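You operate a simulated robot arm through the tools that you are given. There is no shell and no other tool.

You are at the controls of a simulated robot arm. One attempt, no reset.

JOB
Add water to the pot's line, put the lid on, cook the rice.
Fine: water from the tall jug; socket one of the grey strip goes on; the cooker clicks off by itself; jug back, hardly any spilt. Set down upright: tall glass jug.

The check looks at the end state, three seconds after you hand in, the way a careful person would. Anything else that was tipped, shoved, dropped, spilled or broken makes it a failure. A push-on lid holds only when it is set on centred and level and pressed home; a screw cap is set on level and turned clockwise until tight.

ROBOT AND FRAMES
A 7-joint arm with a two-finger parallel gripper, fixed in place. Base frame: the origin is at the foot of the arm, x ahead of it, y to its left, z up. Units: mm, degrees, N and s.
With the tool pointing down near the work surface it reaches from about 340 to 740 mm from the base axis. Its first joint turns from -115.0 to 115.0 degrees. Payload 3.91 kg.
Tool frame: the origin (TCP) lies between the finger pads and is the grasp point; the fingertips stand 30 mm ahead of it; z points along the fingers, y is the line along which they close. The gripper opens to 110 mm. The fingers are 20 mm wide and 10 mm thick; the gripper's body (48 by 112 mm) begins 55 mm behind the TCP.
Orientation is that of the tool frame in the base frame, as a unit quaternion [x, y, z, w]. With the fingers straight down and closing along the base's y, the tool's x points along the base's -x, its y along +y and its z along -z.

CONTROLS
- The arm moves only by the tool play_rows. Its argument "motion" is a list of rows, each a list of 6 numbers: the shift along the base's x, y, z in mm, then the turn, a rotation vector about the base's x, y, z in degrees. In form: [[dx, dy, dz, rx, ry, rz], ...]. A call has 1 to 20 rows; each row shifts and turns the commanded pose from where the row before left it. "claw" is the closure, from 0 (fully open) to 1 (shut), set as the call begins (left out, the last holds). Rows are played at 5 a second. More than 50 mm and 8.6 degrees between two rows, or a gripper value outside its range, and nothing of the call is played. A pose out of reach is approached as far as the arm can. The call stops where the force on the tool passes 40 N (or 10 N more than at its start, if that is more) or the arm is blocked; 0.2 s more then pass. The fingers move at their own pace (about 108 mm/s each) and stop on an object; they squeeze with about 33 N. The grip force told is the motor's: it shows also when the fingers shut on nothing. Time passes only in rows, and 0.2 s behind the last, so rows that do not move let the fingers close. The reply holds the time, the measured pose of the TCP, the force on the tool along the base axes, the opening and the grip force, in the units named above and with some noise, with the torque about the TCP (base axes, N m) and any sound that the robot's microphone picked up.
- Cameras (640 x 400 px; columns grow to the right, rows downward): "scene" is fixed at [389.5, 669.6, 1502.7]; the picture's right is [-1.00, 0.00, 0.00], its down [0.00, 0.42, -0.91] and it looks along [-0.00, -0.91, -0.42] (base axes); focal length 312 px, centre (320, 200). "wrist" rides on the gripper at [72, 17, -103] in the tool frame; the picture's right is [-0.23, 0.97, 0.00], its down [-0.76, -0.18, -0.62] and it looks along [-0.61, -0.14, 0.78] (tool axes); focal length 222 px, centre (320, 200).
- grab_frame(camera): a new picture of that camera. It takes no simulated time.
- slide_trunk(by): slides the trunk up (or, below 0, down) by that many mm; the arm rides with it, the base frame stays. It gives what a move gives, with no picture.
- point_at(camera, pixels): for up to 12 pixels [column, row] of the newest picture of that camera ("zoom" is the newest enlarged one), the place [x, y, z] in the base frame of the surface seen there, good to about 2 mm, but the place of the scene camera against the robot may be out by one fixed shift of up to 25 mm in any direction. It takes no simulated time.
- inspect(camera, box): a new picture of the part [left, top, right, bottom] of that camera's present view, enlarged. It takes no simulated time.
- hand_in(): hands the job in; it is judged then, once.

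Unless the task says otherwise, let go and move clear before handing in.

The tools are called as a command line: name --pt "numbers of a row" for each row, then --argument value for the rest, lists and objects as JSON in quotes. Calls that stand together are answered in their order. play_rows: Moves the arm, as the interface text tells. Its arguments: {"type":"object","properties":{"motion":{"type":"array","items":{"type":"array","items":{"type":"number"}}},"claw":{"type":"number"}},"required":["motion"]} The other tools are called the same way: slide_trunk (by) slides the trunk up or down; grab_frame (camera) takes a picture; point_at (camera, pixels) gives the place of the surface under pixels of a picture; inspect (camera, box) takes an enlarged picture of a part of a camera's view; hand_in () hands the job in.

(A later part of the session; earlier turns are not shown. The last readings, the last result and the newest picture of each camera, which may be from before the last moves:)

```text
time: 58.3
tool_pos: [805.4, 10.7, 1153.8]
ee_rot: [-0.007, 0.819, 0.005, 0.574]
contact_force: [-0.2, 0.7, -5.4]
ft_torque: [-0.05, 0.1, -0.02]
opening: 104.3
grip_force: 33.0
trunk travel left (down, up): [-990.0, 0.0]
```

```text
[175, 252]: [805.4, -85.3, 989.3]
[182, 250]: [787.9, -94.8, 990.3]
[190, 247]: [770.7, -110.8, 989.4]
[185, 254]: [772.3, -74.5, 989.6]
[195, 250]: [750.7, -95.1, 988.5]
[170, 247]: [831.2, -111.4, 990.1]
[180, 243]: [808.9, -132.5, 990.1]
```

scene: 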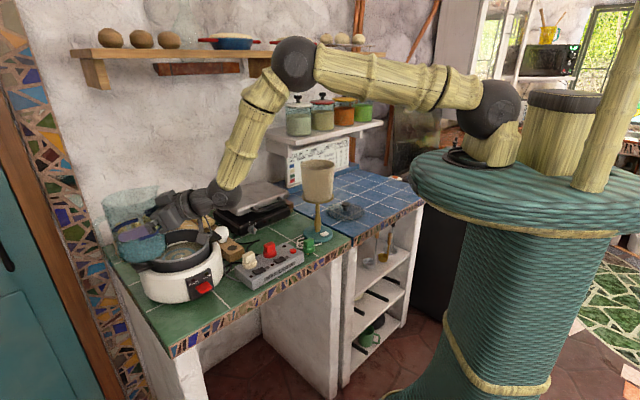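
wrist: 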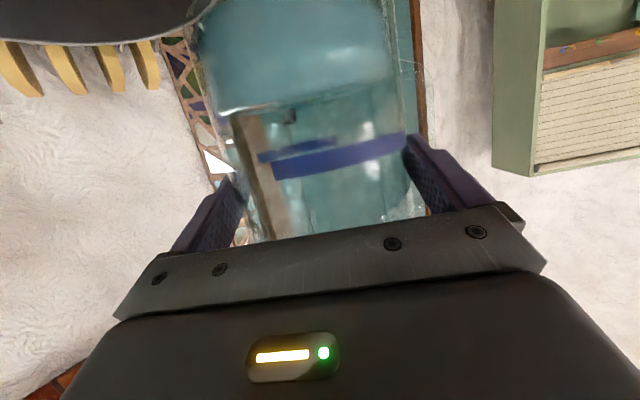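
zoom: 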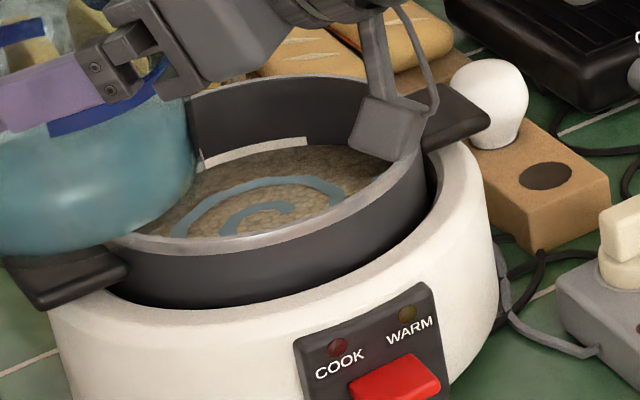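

The water sits mid-band on the line. I'll raise the jug and carry it back the way it came.

play_rows --pt "0 0 15 0 0 0" --pt "0 0 28 0 0 0" --pt "0 0 30 0 0 0" --pt "0 0 30 0 0 0" --pt "0 0 28 0 0 0" --pt "0 0 16 0 0 0" --pt "-12 -12 0 0 0 -1.3" --pt "-20 -18 0 0 0 -3" --pt "-25 -27 0 0 0 -3.7" --pt "-25 -27 0 0 0 -3.7" --pt "-25 -27 0 0 0 -3.7" --pt "-25 -27 0 0 0 -3.7" --pt "-25 -27 0 0 0 -3.7" --pt "-25 -27 0 0 0 -3.7" --pt "-25 -27 0 0 0 -3.7" --pt "-25 -27 0 0 0 -3.7" --pt "-25 -27 0 0 0 -3.7" --pt "-25 -27 0 0 0 -3.7" --pt "-25 -27 0 0 0 -3.7" --pt "-15 -16 0 0 0 -2.5"

play_rows --pt "-15 -16 0 0 0 -2.5" --pt "-25.2 -27 0 0 0 -3.75" --pt "-25.2 -27 0 0 0 -3.75" --pt "-25.2 -27 0 0 0 -3.75" --pt "-25.2 -27 0 0 0 -3.75" --pt "-25.2 -27 0 0 0 -3.75" --pt "-25.2 -27 0 0 0 -3.75" --pt "-25.2 -27 0 0 0 -3.75" --pt "-25.2 -27 0 0 0 -3.75" --pt "-25.2 -27 0 0 0 -3.75" --pt "-25.2 -27 0 0 0 -3.75" --pt "-15 -16 0 0 0 -2.5" --pt "0 0 0 0 0 0"

grab_frame --camera "scene"

```text
time: 62.5
tool_pos: [483.0, -334.9, 1300.6]
ee_rot: [0.326, 0.752, -0.228, 0.526]
contact_force: [-0.3, 0.2, -5.8]
ft_torque: [0.06, 0.11, 0.04]
opening: 104.4
grip_force: 33.0
trunk travel left (down, up): [-990.0, 0.0]
```

```text
time: 65.3
tool_pos: [202.4, -635.3, 1303.1]
ee_rot: [0.575, 0.583, -0.403, 0.408]
contact_force: [1.0, 0.8, -6.9]
ft_torque: [0.13, 0.0, 0.01]
opening: 104.0
grip_force: 32.9
trunk travel left (down, up): [-990.0, 0.0]
```

```text
taken
```

scene: 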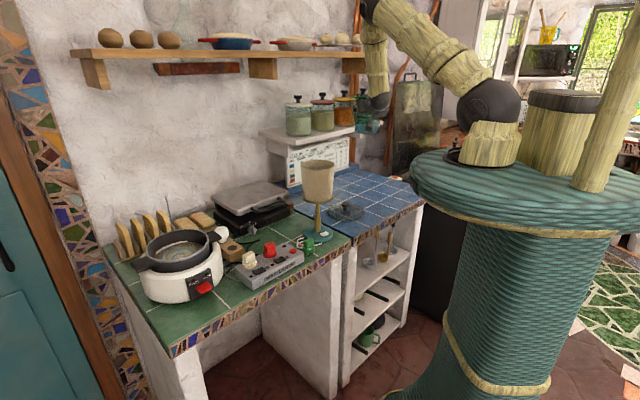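

Back above the jug's place. I'll shift to x 196 and lower, then finish with small steps to feel the contact.

play_rows --pt "-2 0 -15 0 0 0" --pt "-2 0 -28 0 0 0" --pt "-2 0 -30 0 0 0" --pt "0 0 -32 0 0 0" --pt "0 0 -32 0 0 0" --pt "0 0 -32 0 0 0" --pt "0 0 -32 0 0 0" --pt "0 0 -32 0 0 0" --pt "0 0 -30 0 0 0" --pt "0 0 -22 0 0 0" --pt "0 0 -12 0 0 0" --pt "0 0 0 0 0 0"

inspect --camera "scene" --box '[300, 140, 420, 220]'

grab_frame --camera "wrist"

```text
time: 67.9
tool_pos: [194.5, -635.0, 1002.7]
ee_rot: [0.575, 0.583, -0.402, 0.409]
contact_force: [0.0, -0.1, -5.2]
ft_torque: [0.16, 0.03, 0.02]
opening: 104.3
grip_force: 33.8
trunk travel left (down, up): [-990.0, 0.0]
```

```text
5.00 times, centred on (360, 180) of scene
```

zoom: 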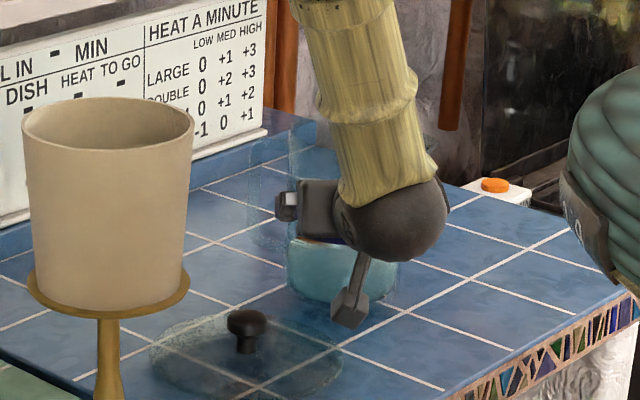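

```text
taken
```

wrist: 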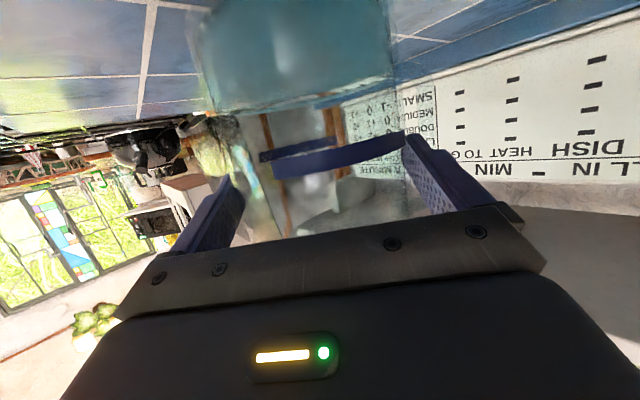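

play_rows --pt "0 0 -5 0 0 0" --pt "0 0 -4 0 0 0" --pt "0 0 -2 0 0 0" --pt "0 0 -1.5 0 0 0" --pt "0 0 0 0 0 0"

```text
time: 69.1
tool_pos: [194.9, -635.0, 991.7]
ee_rot: [0.575, 0.583, -0.403, 0.409]
contact_force: [0.2, -0.8, -6.3]
ft_torque: [0.12, 0.04, 0.0]
opening: 104.4
grip_force: 32.8
trunk travel left (down, up): [-990.0, 0.0]
```

play_rows --pt "0 0 -1.5 0 0 0" --pt "0 0 -1 0 0 0" --pt "0 0 -1 0 0 0" --pt "0 0 0 0 0 0"

```text
time: 70.1
tool_pos: [195.6, -635.3, 988.4]
ee_rot: [0.574, 0.583, -0.403, 0.41]
contact_force: [0.1, 1.3, 0.5]
ft_torque: [0.04, 0.28, -0.07]
opening: 103.7
grip_force: 32.5
trunk travel left (down, up): [-990.0, 0.0]
```

The force has gone to about zero, so the jug is standing on the tile. I'll open the claw.

play_rows --pt "0 0 0 0 0 0" --pt "0 0 0 0 0 0" --pt "0 0 0 0 0 0" --claw 0

inspect --camera "wrist" --box '[160, 0, 500, 240]'

```text
time: 70.9
tool_pos: [194.6, -635.8, 989.0]
ee_rot: [0.575, 0.583, -0.403, 0.409]
contact_force: [-0.4, -0.1, 0.3]
ft_torque: [0.0, 0.01, 0.03]
opening: 110.0
grip_force: 0.0
trunk travel left (down, up): [-990.0, 0.0]
```

```text
1.67 times, centred on (330, 120) of wrist
```

zoom: 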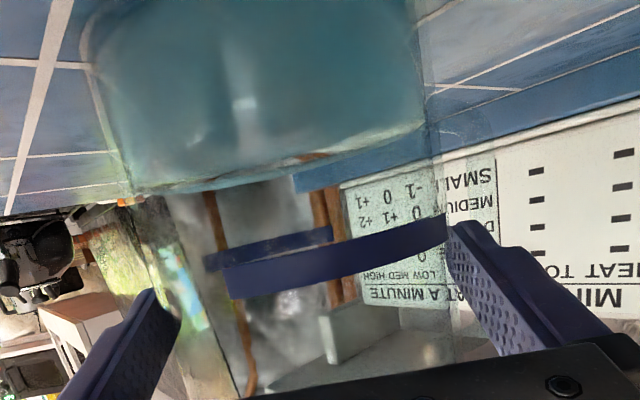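

Released, with the jug upright between the open fingers. I'll back out straight along +y.

play_rows --pt "0 6 0 0 0 0" --pt "0 8 0 0 0 0" --pt "0 8 0 0 0 0" --pt "0 8 0 0 0 0" --pt "0 8 0 0 0 0" --pt "0 10 0 0 0 0" --pt "0 10 0 0 0 0" --pt "0 15 0 0 0 0" --pt "0 20 0 0 0 0" --pt "0 20 0 0 0 0" --pt "0 20 5 0 0 0" --pt "0 20 20 0 0 0" --pt "0 0 30 0 0 0" --pt "0 0 30 0 0 0" --pt "0 0 30 0 0 0" --pt "0 0 30 0 0 0"

grab_frame --camera "scene"

inspect --camera "scene" --box '[300, 140, 420, 220]'

```text
time: 74.3
tool_pos: [195.5, -482.4, 1134.9]
ee_rot: [0.575, 0.584, -0.402, 0.409]
contact_force: [-0.2, 0.5, 0.5]
ft_torque: [0.0, 0.02, -0.04]
opening: 109.9
grip_force: 0.0
trunk travel left (down, up): [-990.0, 0.0]
```

```text
taken
```

scene: 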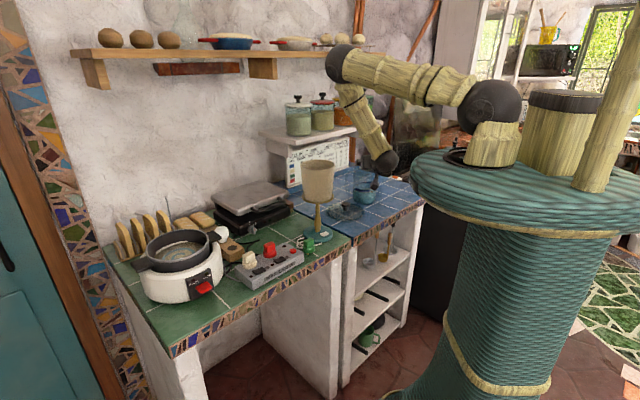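

```text
5.00 times, centred on (360, 180) of scene
```

zoom: 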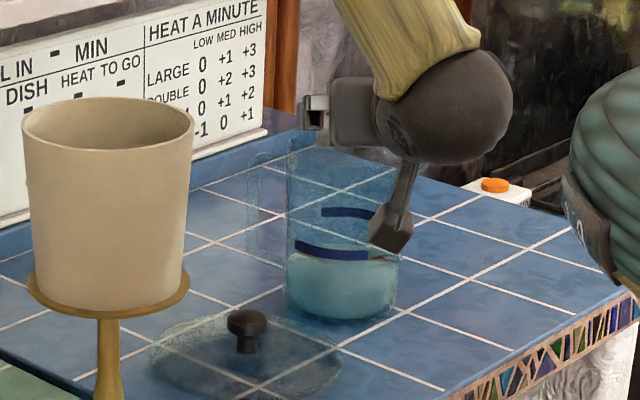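

The jug is back in its place, upright. Next is the lid, so I'll pitch the tool down and look at the knob and dome closely.

play_rows --pt "2 8 0 7.78 0 0" --pt "2 8 0 7.78 0 0" --pt "2 8 0 7.78 0 0" --pt "2 8 0 7.78 0 0" --pt "2 8 0 7.78 0 0" --pt "2 8 0 7.78 0 0" --pt "2 8 0 7.78 0 0" --pt "2 8 0 7.78 0 0" --pt "2 8 0 7.78 0 0" --pt "0 6 0 0 0 7.3" --pt "0 6 0 0 0 7.3" --pt "0 6 0 0 0 7.3" --pt "0 6 0 0 0 7.3"

grab_frame --camera "wrist"

inspect --camera "wrist" --box '[220, 80, 420, 220]'

```text
time: 77.1
tool_pos: [211.3, -385.9, 1133.4]
ee_rot: [0.503, 0.864, 0.006, 0.003]
contact_force: [-0.2, 0.3, -0.4]
ft_torque: [0.0, 0.0, 0.01]
opening: 110.0
grip_force: 0.0
trunk travel left (down, up): [-990.0, 0.0]
```

```text
taken
```

wrist: 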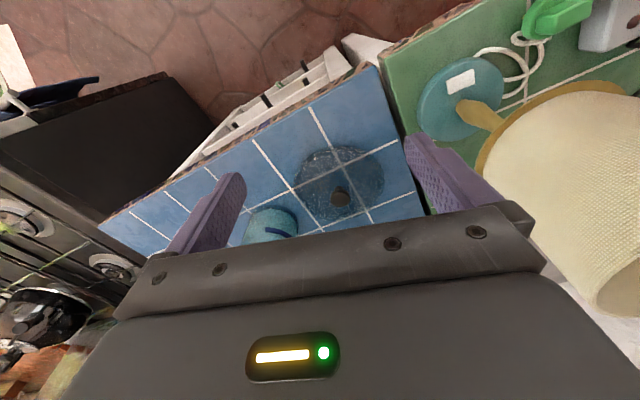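

```text
2.86 times, centred on (320, 150) of wrist
```

zoom: 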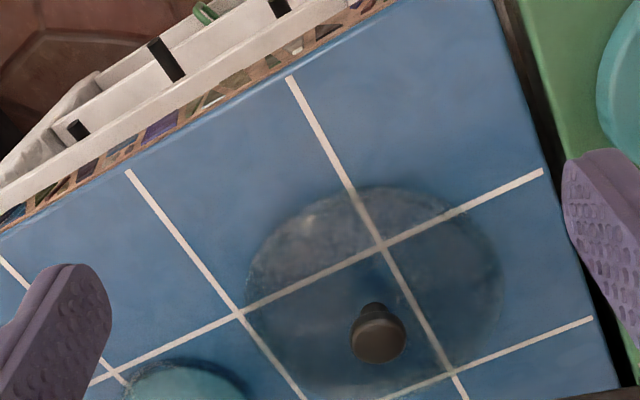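

point_at --camera "zoom" --pixels '[[378, 342], [378, 325], [376, 308], [355, 340], [402, 340], [378, 360], [350, 250], [300, 280], [430, 240], [480, 270], [365, 192], [252, 265]]'

inspect --camera "wrist" --box '[285, 140, 400, 222]'

point_at --camera "zoom" --pixels '[[310, 245], [310, 225], [285, 215], [335, 215], [200, 150], [150, 180], [400, 120], [250, 90], [430, 200], [180, 280], [310, 205], [310, 212]]'

```text
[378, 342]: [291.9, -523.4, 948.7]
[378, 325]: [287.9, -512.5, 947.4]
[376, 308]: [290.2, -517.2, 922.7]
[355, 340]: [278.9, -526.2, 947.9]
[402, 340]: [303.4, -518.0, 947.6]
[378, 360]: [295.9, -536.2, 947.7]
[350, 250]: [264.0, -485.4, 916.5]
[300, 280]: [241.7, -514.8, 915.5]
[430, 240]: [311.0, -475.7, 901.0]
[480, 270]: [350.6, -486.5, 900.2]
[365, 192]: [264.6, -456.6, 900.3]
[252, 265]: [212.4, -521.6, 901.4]
```

```text
4.88 times, centred on (342, 181) of wrist
```

zoom: 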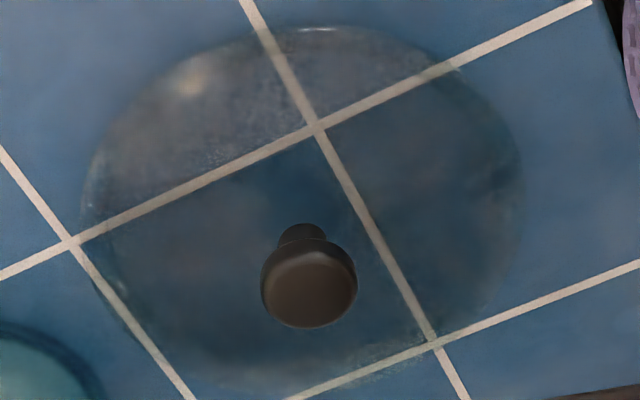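

```text
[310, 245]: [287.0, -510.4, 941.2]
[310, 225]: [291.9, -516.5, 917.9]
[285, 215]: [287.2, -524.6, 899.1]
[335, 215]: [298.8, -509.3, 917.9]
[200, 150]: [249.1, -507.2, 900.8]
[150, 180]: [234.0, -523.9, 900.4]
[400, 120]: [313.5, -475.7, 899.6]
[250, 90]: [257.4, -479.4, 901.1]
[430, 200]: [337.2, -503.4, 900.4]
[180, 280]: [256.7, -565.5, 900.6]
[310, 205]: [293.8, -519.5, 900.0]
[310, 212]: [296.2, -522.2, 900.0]
```

The knob head is about 27 mm wide, centred at (291.5,-523.5), top at z 948, with the glass under it at about 918. I'll tilt the tool to 60° for reach at the pot, half-close the claw, and line up above the knob along the tool axis.

play_rows --pt "14.25 -24.05 -27.25 -6.55 -3.66 0" --pt "14.25 -24.05 -27.25 -6.55 -3.66 0" --pt "14.25 -24.05 -27.25 -6.55 -3.66 0" --pt "14.25 -24.05 -27.25 -6.55 -3.66 0" --pt "0 0 0 0 0 0" --claw 0.45

grab_frame --camera "wrist"

inspect --camera "scene" --box '[280, 130, 440, 230]'

```text
time: 78.3
tool_pos: [271.9, -483.3, 1024.5]
ee_rot: [0.485, 0.835, -0.126, 0.228]
contact_force: [-0.1, -0.1, 0.0]
ft_torque: [0.0, 0.0, 0.0]
opening: 60.5
grip_force: 0.1
trunk travel left (down, up): [-990.0, 0.0]
```

```text
taken
```

wrist: 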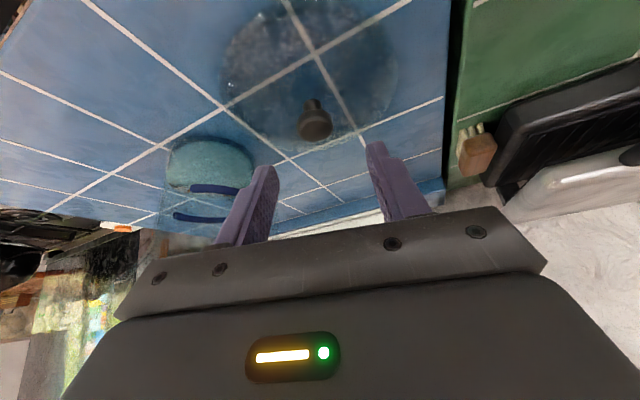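

```text
4.00 times, centred on (360, 180) of scene
```

zoom: 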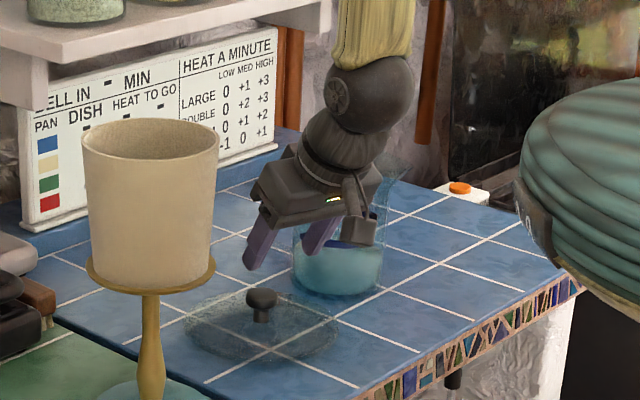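

inspect --camera "wrist" --box '[255, 60, 375, 160]'

point_at --camera "wrist" --pixels '[[301, 122], [330, 122], [315, 124], [315, 134], [315, 112], [308, 128], [324, 128], [315, 104], [312, 108], [305, 115], [327, 115], [315, 118]]'

```text
4.00 times, centred on (315, 110) of wrist
```

zoom: 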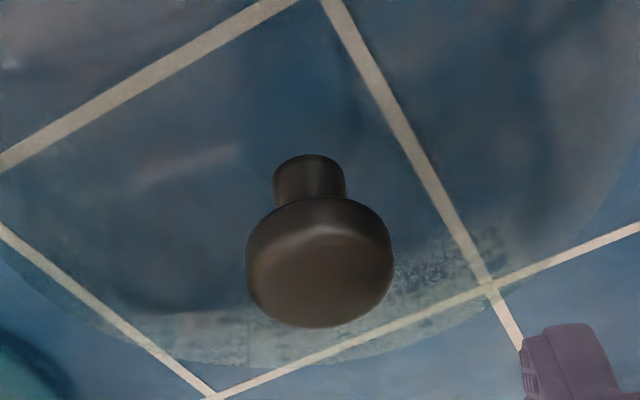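

```text
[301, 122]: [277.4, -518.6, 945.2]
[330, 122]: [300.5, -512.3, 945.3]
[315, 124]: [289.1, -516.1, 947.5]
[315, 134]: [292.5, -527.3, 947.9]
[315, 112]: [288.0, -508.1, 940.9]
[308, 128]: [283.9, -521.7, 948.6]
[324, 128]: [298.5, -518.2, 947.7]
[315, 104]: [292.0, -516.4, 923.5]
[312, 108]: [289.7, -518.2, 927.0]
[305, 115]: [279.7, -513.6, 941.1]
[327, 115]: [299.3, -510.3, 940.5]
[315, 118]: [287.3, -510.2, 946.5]
```

The knob centre refines to (292.5,-522). I'll move in along the tool axis so the pads straddle the knob, with the tips clear of the glass.

play_rows --pt "3.34 -6.44 -13.9 0 0 0" --pt "3.34 -6.44 -13.9 0 0 0" --pt "3.34 -6.44 -13.9 0 0 0" --pt "3.34 -6.44 -13.9 0 0 0" --pt "3.34 -6.44 -13.9 0 0 0" --pt "0 0 0 0 0 0"

inspect --camera "wrist" --box '[220, 60, 420, 220]'

inspect --camera "scene" --box '[310, 160, 400, 230]'

```text
time: 79.7
tool_pos: [286.7, -513.8, 955.5]
ee_rot: [0.486, 0.835, -0.126, 0.227]
contact_force: [-0.1, 0.2, 0.7]
ft_torque: [-0.04, 0.01, 0.04]
opening: 60.3
grip_force: 0.0
trunk travel left (down, up): [-990.0, 0.0]
```

```text
2.50 times, centred on (320, 140) of wrist
```

zoom: 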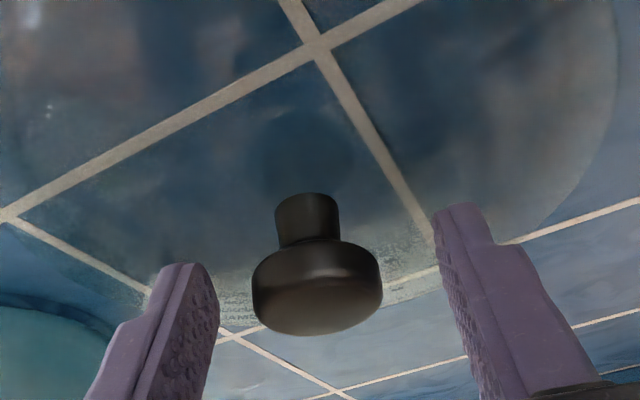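

```text
5.71 times, centred on (355, 195) of scene
```

zoom: 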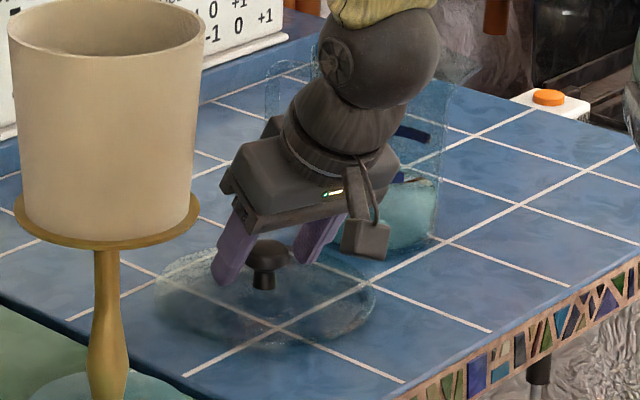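

The knob sits between the two pads at zoom (317,290), so I'll close on it.

play_rows --pt "0 0 0 0 0 0" --pt "0 0 0 0 0 0" --pt "0 0 0 0 0 0" --pt "0 0 0 0 0 0" --claw 1

inspect --camera "wrist" --box '[220, 60, 420, 220]'

inspect --camera "scene" --box '[310, 160, 400, 230]'

```text
time: 80.7
tool_pos: [287.4, -514.1, 954.9]
ee_rot: [0.486, 0.835, -0.125, 0.226]
contact_force: [0.4, 0.6, -0.4]
ft_torque: [-0.08, 0.02, 0.04]
opening: 32.3
grip_force: 32.8
trunk travel left (down, up): [-990.0, 0.0]
```

```text
2.50 times, centred on (320, 140) of wrist
```

zoom: 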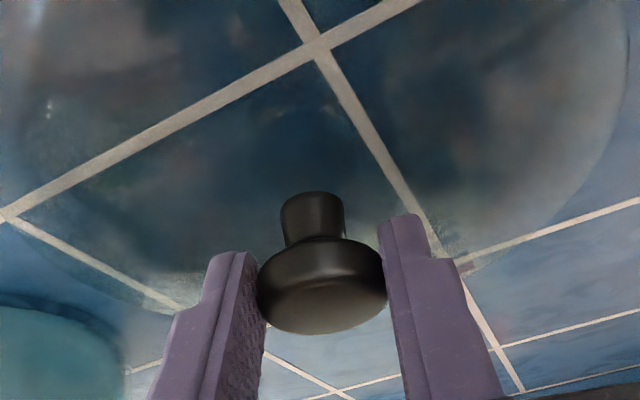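

```text
5.71 times, centred on (355, 195) of scene
```

zoom: 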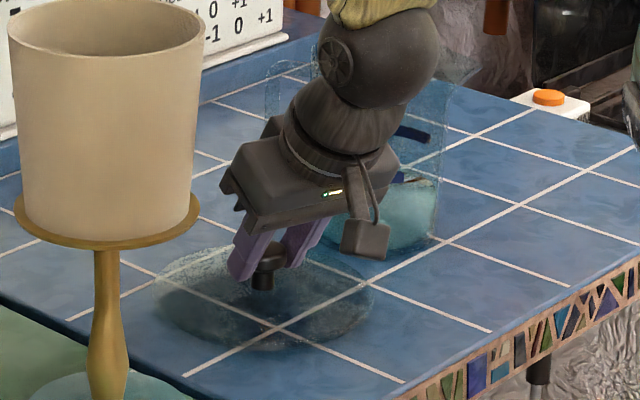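

The claw has closed on the knob at 32.3 mm with 32.8 N. I'll record where the knob sits relative to the tool, then lift a little to test.

point_at --camera "zoom" --pixels '[[320, 262], [320, 300], [320, 325], [280, 300], [360, 300], [300, 320], [340, 320], [312, 215]]'

inspect --camera "wrist" --box '[270, 120, 370, 210]'

point_at --camera "zoom" --pixels '[[320, 190], [320, 250], [320, 300], [260, 250], [380, 250], [280, 290], [360, 290], [300, 100]]'

play_rows --pt "0 0 3 0 0 0" --pt "0 0 5 0 0 0" --pt "0 0 8 0 0 0" --pt "0 0 10 0 0 0" --pt "0 0 0 0 0 0"

inspect --camera "scene" --box '[310, 160, 400, 230]'

grab_frame --camera "wrist"

```text
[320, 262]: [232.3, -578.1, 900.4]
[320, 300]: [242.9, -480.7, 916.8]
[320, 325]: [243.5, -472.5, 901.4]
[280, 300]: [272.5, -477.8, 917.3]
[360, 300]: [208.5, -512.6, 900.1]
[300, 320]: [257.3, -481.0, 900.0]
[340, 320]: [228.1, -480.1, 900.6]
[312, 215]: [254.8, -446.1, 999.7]
```

```text
4.44 times, centred on (320, 165) of wrist
```

zoom: 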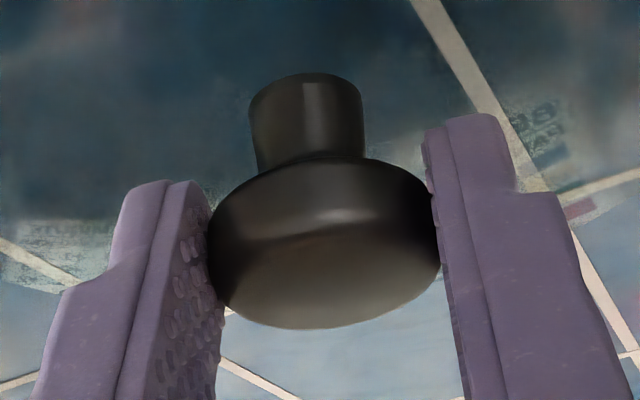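

```text
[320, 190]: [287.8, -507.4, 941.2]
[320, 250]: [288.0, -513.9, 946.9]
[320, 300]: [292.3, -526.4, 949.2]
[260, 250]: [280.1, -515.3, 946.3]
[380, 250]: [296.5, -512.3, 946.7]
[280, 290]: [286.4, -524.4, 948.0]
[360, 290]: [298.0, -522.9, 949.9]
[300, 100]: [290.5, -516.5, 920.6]
```

```text
time: 81.9
tool_pos: [286.2, -514.1, 980.8]
ee_rot: [0.485, 0.835, -0.125, 0.226]
contact_force: [1.0, -0.3, -1.5]
ft_torque: [0.03, 0.04, -0.03]
opening: 32.7
grip_force: 33.0
trunk travel left (down, up): [-990.0, 0.0]
```

```text
5.71 times, centred on (355, 195) of scene
```

zoom: 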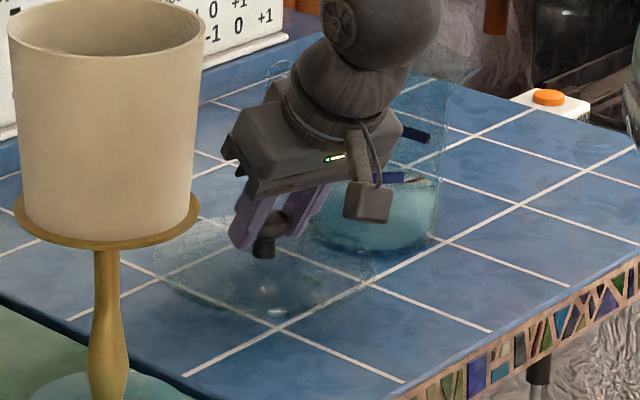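

```text
taken
```

wrist: 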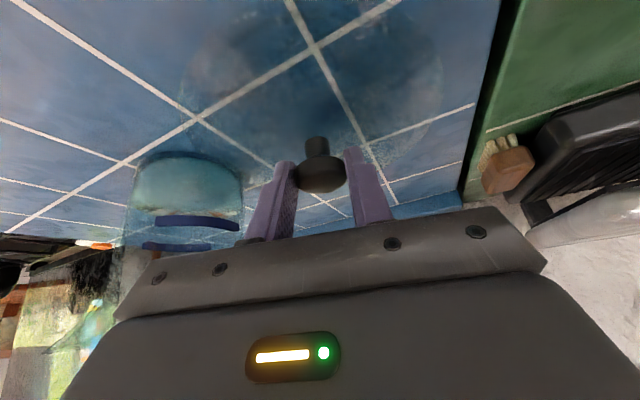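

The lid is lifted and weighs about 0.15 kg, hanging level from the knob. I'll raise it above lamp height.

play_rows --pt "0 0 20 0 0 0" --pt "0 0 35 0 0 0" --pt "0 0 38 0 0 0" --pt "0 0 38 0 0 0" --pt "0 0 38 0 0 0" --pt "0 0 38 0 0 0" --pt "0 0 38 0 0 0" --pt "0 0 35 0 0 0" --pt "0 0 30 0 0 0" --pt "0 0 0 0 0 0"

grab_frame --camera "wrist"

grab_frame --camera "scene"

```text
time: 84.1
tool_pos: [287.3, -512.7, 1291.5]
ee_rot: [0.485, 0.835, -0.126, 0.227]
contact_force: [-0.1, 0.1, -1.9]
ft_torque: [0.02, 0.02, 0.0]
opening: 32.2
grip_force: 33.2
trunk travel left (down, up): [-990.0, 0.0]
```

```text
taken
```

wrist: 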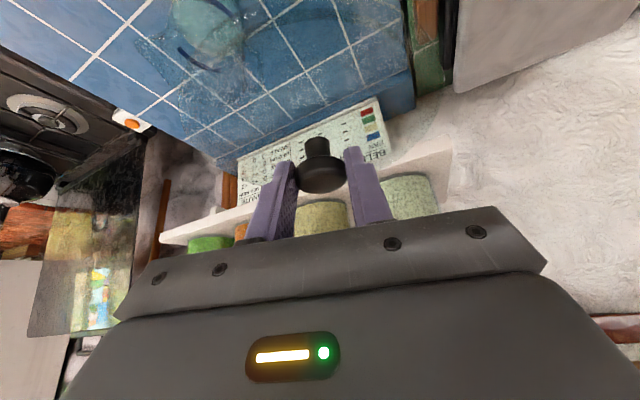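

```text
taken
```

scene: 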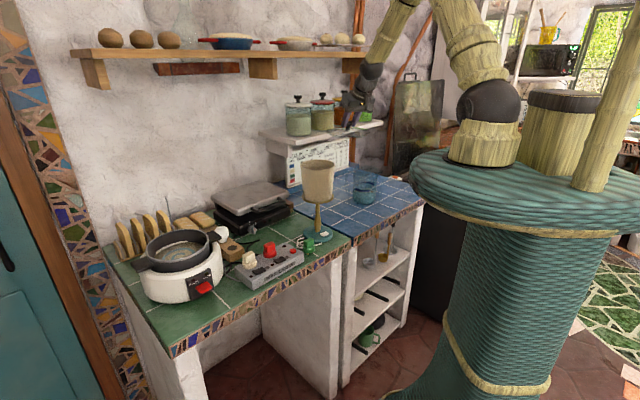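

The lid is up at z 1291. I'll carry it over the lamp to above the pot, turning the heading to −6°.

play_rows --pt "16 14 0 0 0 1.8" --pt "30 26.3 0 0 0 3.3" --pt "34 29.8 0 0 0 3.7" --pt "34 29.8 0 0 0 3.7" --pt "34 29.8 0 0 0 3.7" --pt "34 29.8 0 0 0 3.7" --pt "34 29.8 0 0 0 3.7" --pt "34 29.8 0 0 0 3.7" --pt "34 29.8 0 0 0 3.7" --pt "34 29.8 0 0 0 3.7" --pt "34 29.8 0 0 0 3.7" --pt "34 29.8 0 0 0 3.7" --pt "34 29.8 0 0 0 3.7" --pt "34 29.8 0 0 0 3.7" --pt "25 21.9 0 0 0 2.5" --pt "13.1 11.5 0 0 0 1.1" --pt "0 0 0 0 0 0"

grab_frame --camera "wrist"

grab_frame --camera "scene"

```text
time: 87.7
tool_pos: [778.3, -82.7, 1291.7]
ee_rot: [0.06, 0.964, -0.01, 0.259]
contact_force: [-0.4, -0.3, -1.1]
ft_torque: [0.02, 0.06, -0.04]
opening: 32.3
grip_force: 32.7
trunk travel left (down, up): [-990.0, 0.0]
```

```text
taken
```

wrist: 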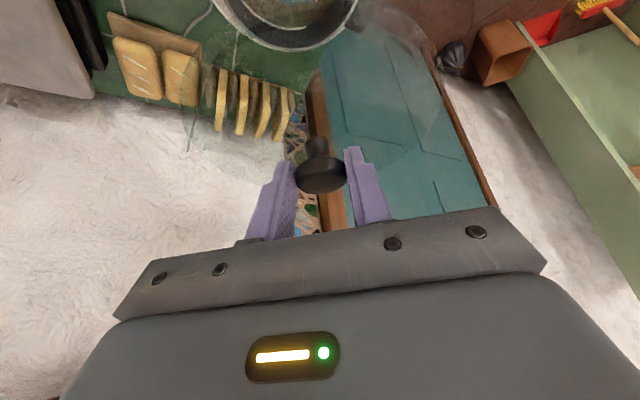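

```text
taken
```

scene: 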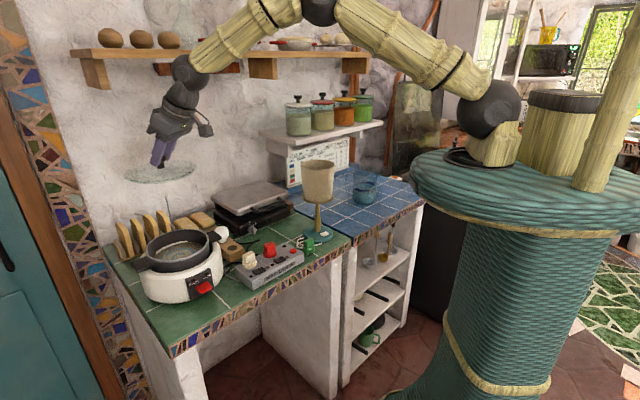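

inspect --camera "scene" --box '[100, 120, 220, 200]'

play_rows --pt "0.3 0 -20 0 0 0" --pt "0.3 0 -32 0 0 0" --pt "0.3 0.2 -35 0 0 0" --pt "0.2 0.2 -35 0 0 0" --pt "0 0.2 -30 0 0 0" --pt "0 0.2 -20 0 0 0" --pt "0 0 0 0 0 0"

grab_frame --camera "wrist"

inspect --camera "scene" --box '[110, 190, 250, 290]'

```text
5.00 times, centred on (160, 160) of scene
```

zoom: 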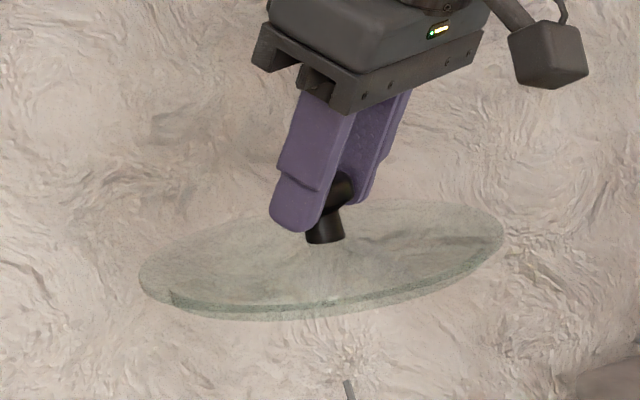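

```text
time: 89.3
tool_pos: [778.4, -81.7, 1117.0]
ee_rot: [0.06, 0.964, -0.011, 0.259]
contact_force: [-0.9, -0.7, -0.9]
ft_torque: [-0.02, 0.02, -0.02]
opening: 32.4
grip_force: 32.7
trunk travel left (down, up): [-990.0, 0.0]
```

```text
taken
```

wrist: 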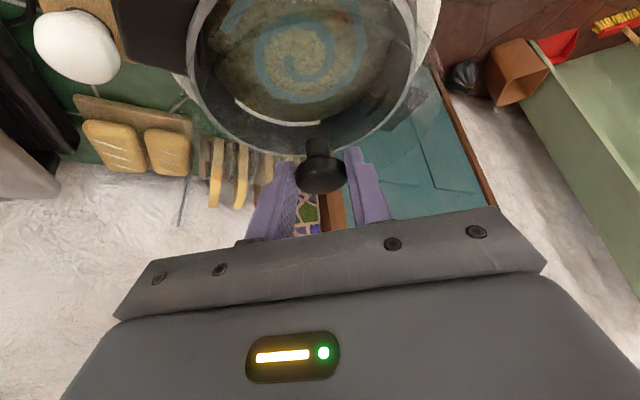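

```text
4.00 times, centred on (180, 240) of scene
```

zoom: 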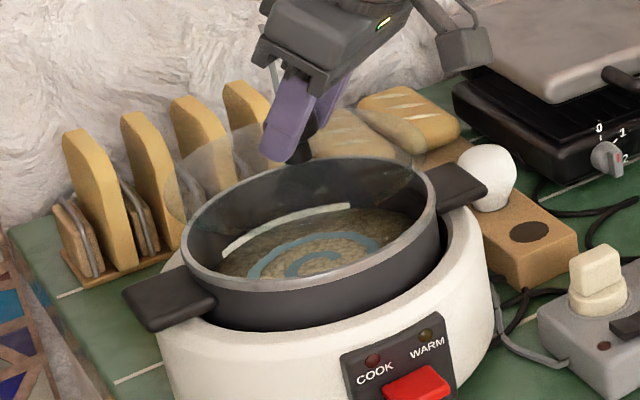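

I'll check that the lid hangs level before it meets the rim.

inspect --camera "scene" --box '[130, 200, 230, 275]'

point_at --camera "zoom" --pixels '[[120, 190], [100, 150], [130, 220], [200, 230], [260, 240], [330, 240], [420, 220], [470, 180], [160, 130], [400, 130], [440, 130], [310, 150]]'

inspect --camera "wrist" --box '[170, 0, 450, 210]'

```text
5.33 times, centred on (180, 238) of scene
```

zoom: 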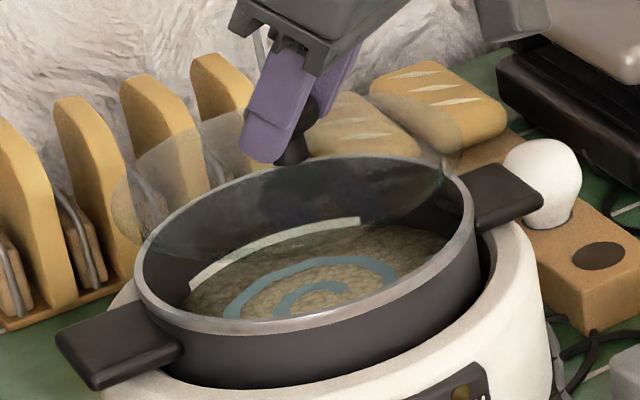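

```text
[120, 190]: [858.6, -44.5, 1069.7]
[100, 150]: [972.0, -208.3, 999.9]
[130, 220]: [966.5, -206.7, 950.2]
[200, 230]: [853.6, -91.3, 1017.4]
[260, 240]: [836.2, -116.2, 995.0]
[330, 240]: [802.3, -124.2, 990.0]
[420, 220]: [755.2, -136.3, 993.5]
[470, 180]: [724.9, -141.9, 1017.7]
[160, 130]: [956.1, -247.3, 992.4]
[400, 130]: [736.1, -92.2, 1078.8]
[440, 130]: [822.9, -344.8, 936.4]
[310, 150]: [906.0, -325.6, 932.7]
```

```text
1.90 times, centred on (310, 105) of wrist
```

zoom: 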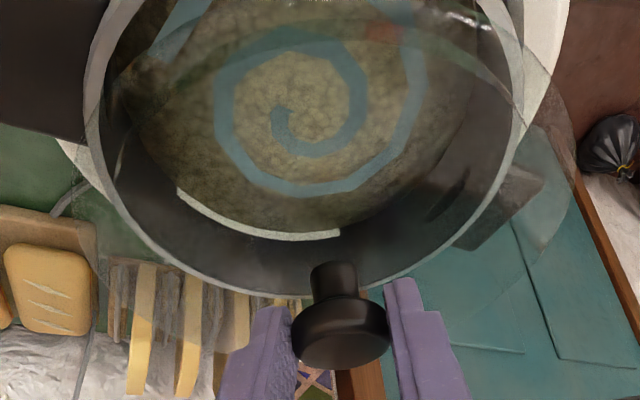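

inspect --camera "wrist" --box '[270, 120, 370, 210]'

point_at --camera "zoom" --pixels '[[320, 190], [320, 250], [320, 300], [260, 250], [380, 250], [280, 290], [360, 290], [300, 100]]'

```text
4.44 times, centred on (320, 165) of wrist
```

zoom: 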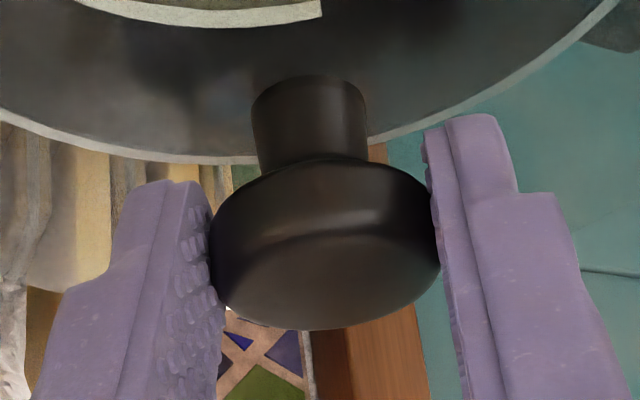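

```text
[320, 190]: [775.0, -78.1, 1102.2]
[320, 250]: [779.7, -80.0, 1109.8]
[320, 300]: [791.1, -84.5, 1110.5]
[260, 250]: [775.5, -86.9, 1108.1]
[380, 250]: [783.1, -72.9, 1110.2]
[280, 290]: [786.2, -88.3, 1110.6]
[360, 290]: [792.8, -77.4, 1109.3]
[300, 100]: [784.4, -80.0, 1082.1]
```

The knob's pose in the wrist view matches the grasp picture, so the lid is level to within about 2°. The lid centre is about (790.5,-81.5) against the pot at (790.5,-84), so I'll nudge 2 mm in −y and lower gently.

play_rows --pt "0 -1 -6 0 0 0" --pt "0 -1 -6 0 0 0" --pt "0 0 -5 0 0 0" --pt "0 0 -3 0 0 0" --pt "0 0 -2 0 0 0" --pt "0 0 0 0 0 0"

inspect --camera "scene" --box '[130, 200, 230, 275]'

inspect --camera "wrist" --box '[170, 0, 450, 210]'

```text
time: 90.7
tool_pos: [779.3, -83.5, 1096.5]
ee_rot: [0.061, 0.964, -0.011, 0.259]
contact_force: [0.5, 0.2, -1.7]
ft_torque: [-0.01, 0.02, 0.0]
opening: 32.4
grip_force: 32.2
trunk travel left (down, up): [-990.0, 0.0]
```

```text
5.33 times, centred on (180, 238) of scene
```

zoom: 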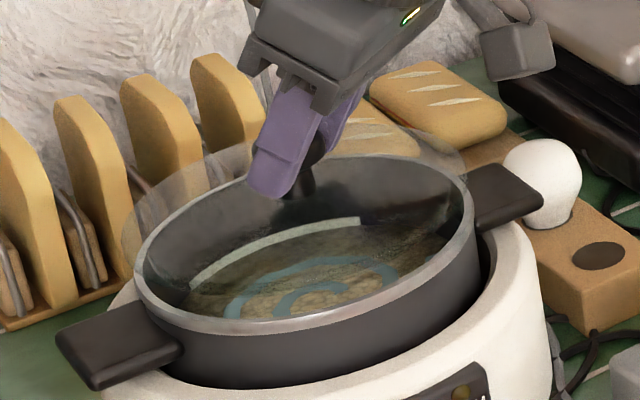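

```text
1.90 times, centred on (310, 105) of wrist
```

zoom: 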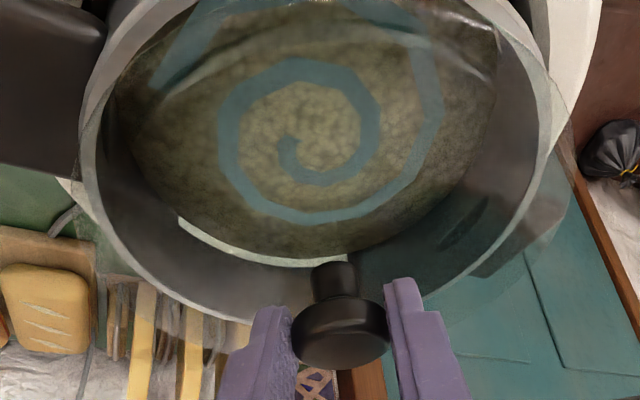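

The lid is about 8 mm above the rim. I'll compare lid and rim edges on both sides for centring before contact.

inspect --camera "wrist" --box '[175, 0, 255, 180]'

inspect --camera "wrist" --box '[380, 0, 460, 180]'

inspect --camera "scene" --box '[140, 205, 225, 265]'

```text
2.22 times, centred on (215, 90) of wrist
```

zoom: 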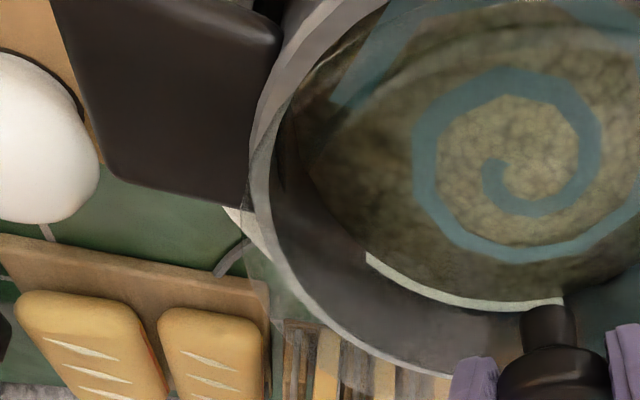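

```text
2.22 times, centred on (420, 90) of wrist
```

zoom: 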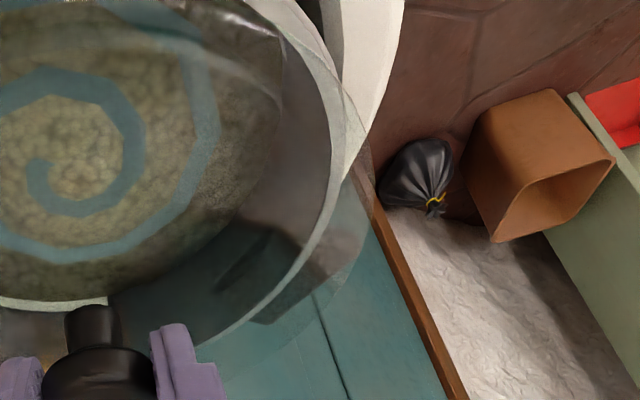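

```text
6.67 times, centred on (182, 235) of scene
```

zoom: 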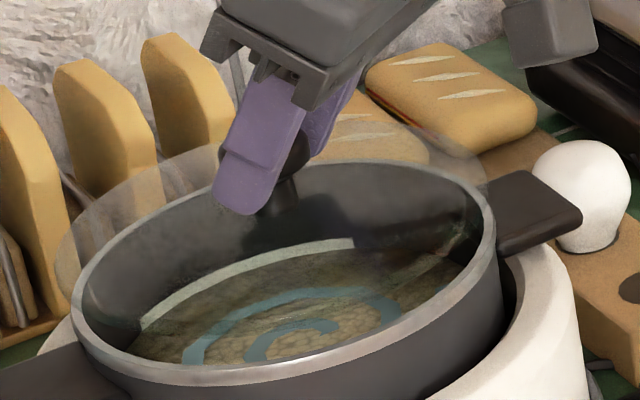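

point_at --camera "wrist" --pixels '[[440, 90], [442, 85], [443, 80], [438, 100], [432, 112], [436, 75], [187, 90], [189, 110], [190, 130], [192, 140], [195, 150], [188, 120]]'

inspect --camera "wrist" --box '[170, 60, 230, 180]'

```text
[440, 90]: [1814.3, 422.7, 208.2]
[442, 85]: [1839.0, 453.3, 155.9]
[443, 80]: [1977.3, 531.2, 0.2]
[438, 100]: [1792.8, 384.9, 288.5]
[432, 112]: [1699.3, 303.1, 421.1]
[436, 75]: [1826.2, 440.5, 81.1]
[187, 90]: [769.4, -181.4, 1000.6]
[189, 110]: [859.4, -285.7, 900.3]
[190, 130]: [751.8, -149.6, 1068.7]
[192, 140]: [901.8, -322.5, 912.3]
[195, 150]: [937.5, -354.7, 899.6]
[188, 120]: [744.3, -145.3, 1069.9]
```

```text
3.33 times, centred on (200, 120) of wrist
```

zoom: 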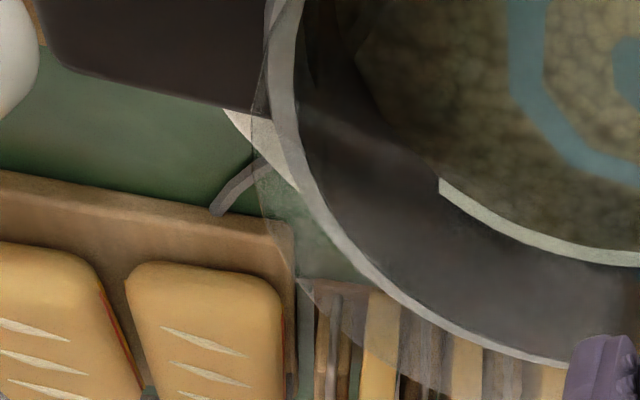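

point_at --camera "zoom" --pixels '[[262, 150], [270, 190], [300, 250], [330, 290], [370, 330], [420, 370], [265, 100], [268, 70], [290, 230], [350, 300], [280, 180], [310, 260]]'

inspect --camera "scene" --box '[140, 205, 225, 265]'

point_at --camera "zoom" --pixels '[[65, 250], [75, 225], [100, 200], [130, 180], [180, 165], [350, 140], [380, 135], [420, 145], [450, 155], [475, 180], [120, 220], [160, 190]]'

```text
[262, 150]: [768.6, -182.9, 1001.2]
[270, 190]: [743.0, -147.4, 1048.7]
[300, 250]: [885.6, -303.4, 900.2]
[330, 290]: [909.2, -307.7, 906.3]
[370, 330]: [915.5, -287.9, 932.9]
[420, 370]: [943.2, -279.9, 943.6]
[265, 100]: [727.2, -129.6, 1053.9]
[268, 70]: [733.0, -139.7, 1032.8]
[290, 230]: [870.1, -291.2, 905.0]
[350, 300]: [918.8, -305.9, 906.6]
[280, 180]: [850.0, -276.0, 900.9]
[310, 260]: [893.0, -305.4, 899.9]
```

```text
6.67 times, centred on (182, 235) of scene
```

zoom: 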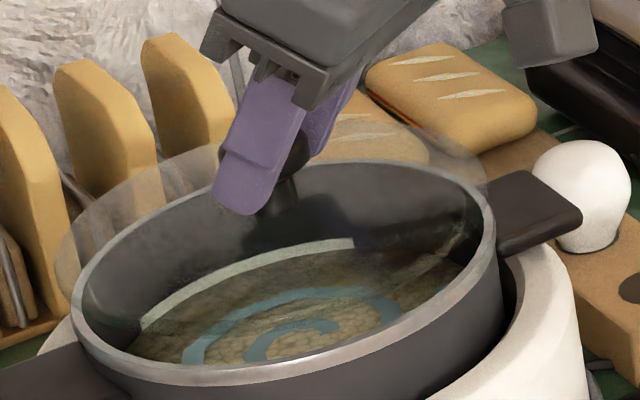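

```text
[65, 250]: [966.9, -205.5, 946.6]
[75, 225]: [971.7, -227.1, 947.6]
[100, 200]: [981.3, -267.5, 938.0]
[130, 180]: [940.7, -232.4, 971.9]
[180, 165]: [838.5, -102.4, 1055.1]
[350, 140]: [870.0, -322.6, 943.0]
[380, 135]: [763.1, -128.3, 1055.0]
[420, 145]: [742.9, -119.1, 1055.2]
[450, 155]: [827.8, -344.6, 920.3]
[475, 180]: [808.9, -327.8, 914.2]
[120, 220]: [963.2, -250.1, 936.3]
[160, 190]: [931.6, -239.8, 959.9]
```

Projecting both circles, the pot centre is at y ≈ −84 and the lid at about −82.5, and the lid is level. I'll nudge 1.5 mm more and lower until it touches the rim.

play_rows --pt "0 -1.5 -1.5 0 0 0" --pt "0 0 -1.5 0 0 0" --pt "0 0 -1.5 0 0 0" --pt "0 0 -1.5 0 0 0" --pt "0 0 0 0 0 0"

```text
time: 91.9
tool_pos: [779.0, -85.7, 1090.7]
ee_rot: [0.061, 0.964, -0.011, 0.259]
contact_force: [0.1, -1.0, -1.3]
ft_torque: [0.02, 0.02, -0.04]
opening: 32.3
grip_force: 32.8
trunk travel left (down, up): [-990.0, 0.0]
```

play_rows --pt "0 0.5 -1 0 0 0" --pt "0 0 -1 0 0 0" --pt "0 0 -1 0 0 0" --pt "0 0 0 0 0 0"

inspect --camera "scene" --box '[140, 205, 225, 265]'

inspect --camera "wrist" --box '[170, 0, 450, 210]'

```text
time: 92.9
tool_pos: [779.1, -84.2, 1088.7]
ee_rot: [0.061, 0.964, -0.011, 0.258]
contact_force: [-1.0, 0.1, -1.4]
ft_torque: [0.02, -0.01, 0.03]
opening: 32.2
grip_force: 32.6
trunk travel left (down, up): [-990.0, 0.0]
```

```text
6.67 times, centred on (182, 235) of scene
```

zoom: 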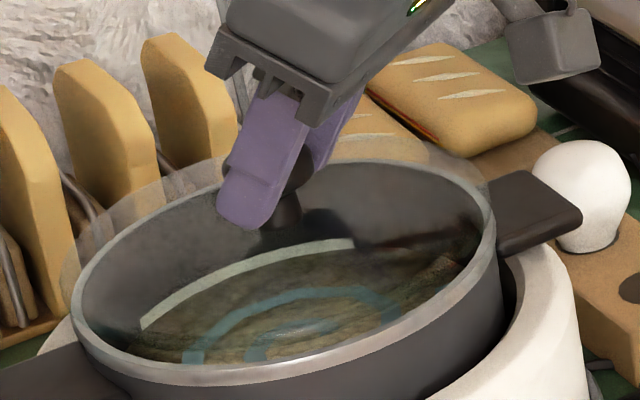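

```text
1.90 times, centred on (310, 105) of wrist
```

zoom: 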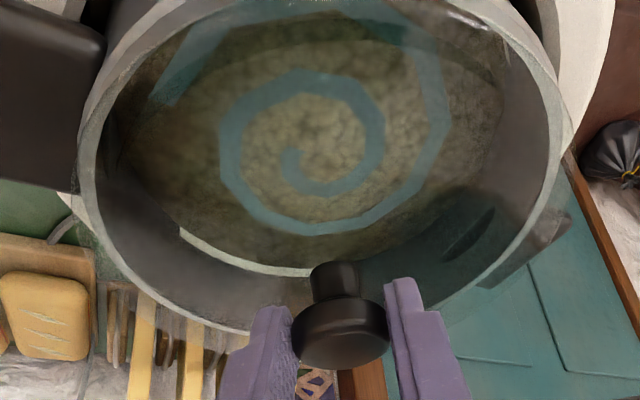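

There's no contact yet, with the force still equal to the lid's weight. I'll continue down in 1 mm rows.

play_rows --pt "0 0 -1 0 0 0" --pt "0 0 -1 0 0 0" --pt "0 0 -1 0 0 0" --pt "0 0 0 0 0 0"

play_rows --pt "0 0 -1 0 0 0" --pt "0 0 -1 0 0 0" --pt "0 0 -1 0 0 0" --pt "0 0 0 0 0 0"

```text
time: 93.9
tool_pos: [780.6, -84.4, 1084.8]
ee_rot: [0.06, 0.964, -0.011, 0.258]
contact_force: [-0.2, -0.9, -0.9]
ft_torque: [0.0, 0.01, -0.02]
opening: 32.0
grip_force: 33.1
trunk travel left (down, up): [-990.0, 0.0]
```

```text
time: 94.9
tool_pos: [778.5, -84.3, 1082.7]
ee_rot: [0.061, 0.964, -0.011, 0.259]
contact_force: [0.7, -0.6, -1.7]
ft_torque: [0.0, -0.03, -0.01]
opening: 32.2
grip_force: 32.9
trunk travel left (down, up): [-990.0, 0.0]
```

play_rows --pt "0 0 -1 0 0 0" --pt "0 0 -1 0 0 0" --pt "0 0 0 0 0 0"

inspect --camera "scene" --box '[140, 205, 225, 265]'

inspect --camera "wrist" --box '[170, 0, 450, 210]'

```text
time: 95.7
tool_pos: [778.8, -85.8, 1079.4]
ee_rot: [0.061, 0.964, -0.011, 0.259]
contact_force: [0.3, 1.1, -1.6]
ft_torque: [-0.05, 0.03, -0.01]
opening: 32.1
grip_force: 33.1
trunk travel left (down, up): [-990.0, 0.0]
```

```text
6.67 times, centred on (182, 235) of scene
```

zoom: 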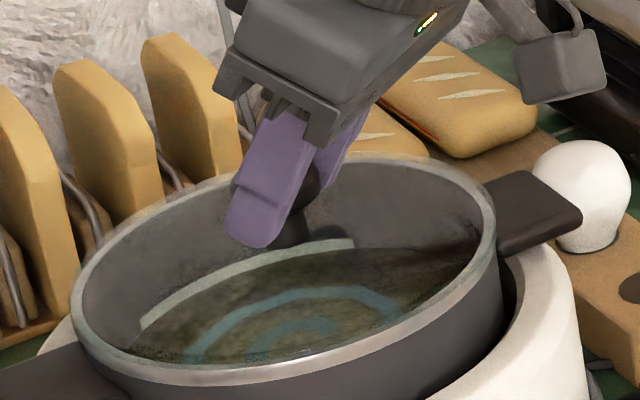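

```text
1.90 times, centred on (310, 105) of wrist
```

zoom: 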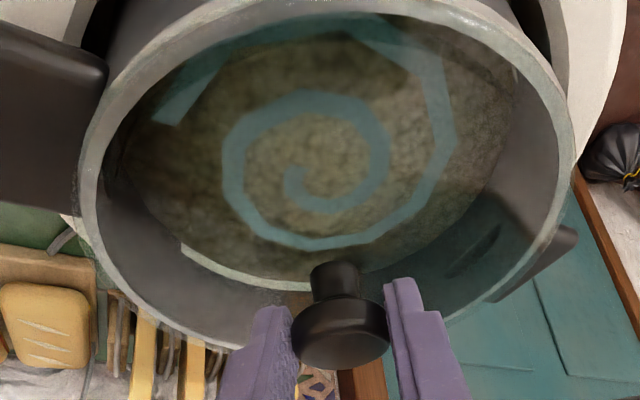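

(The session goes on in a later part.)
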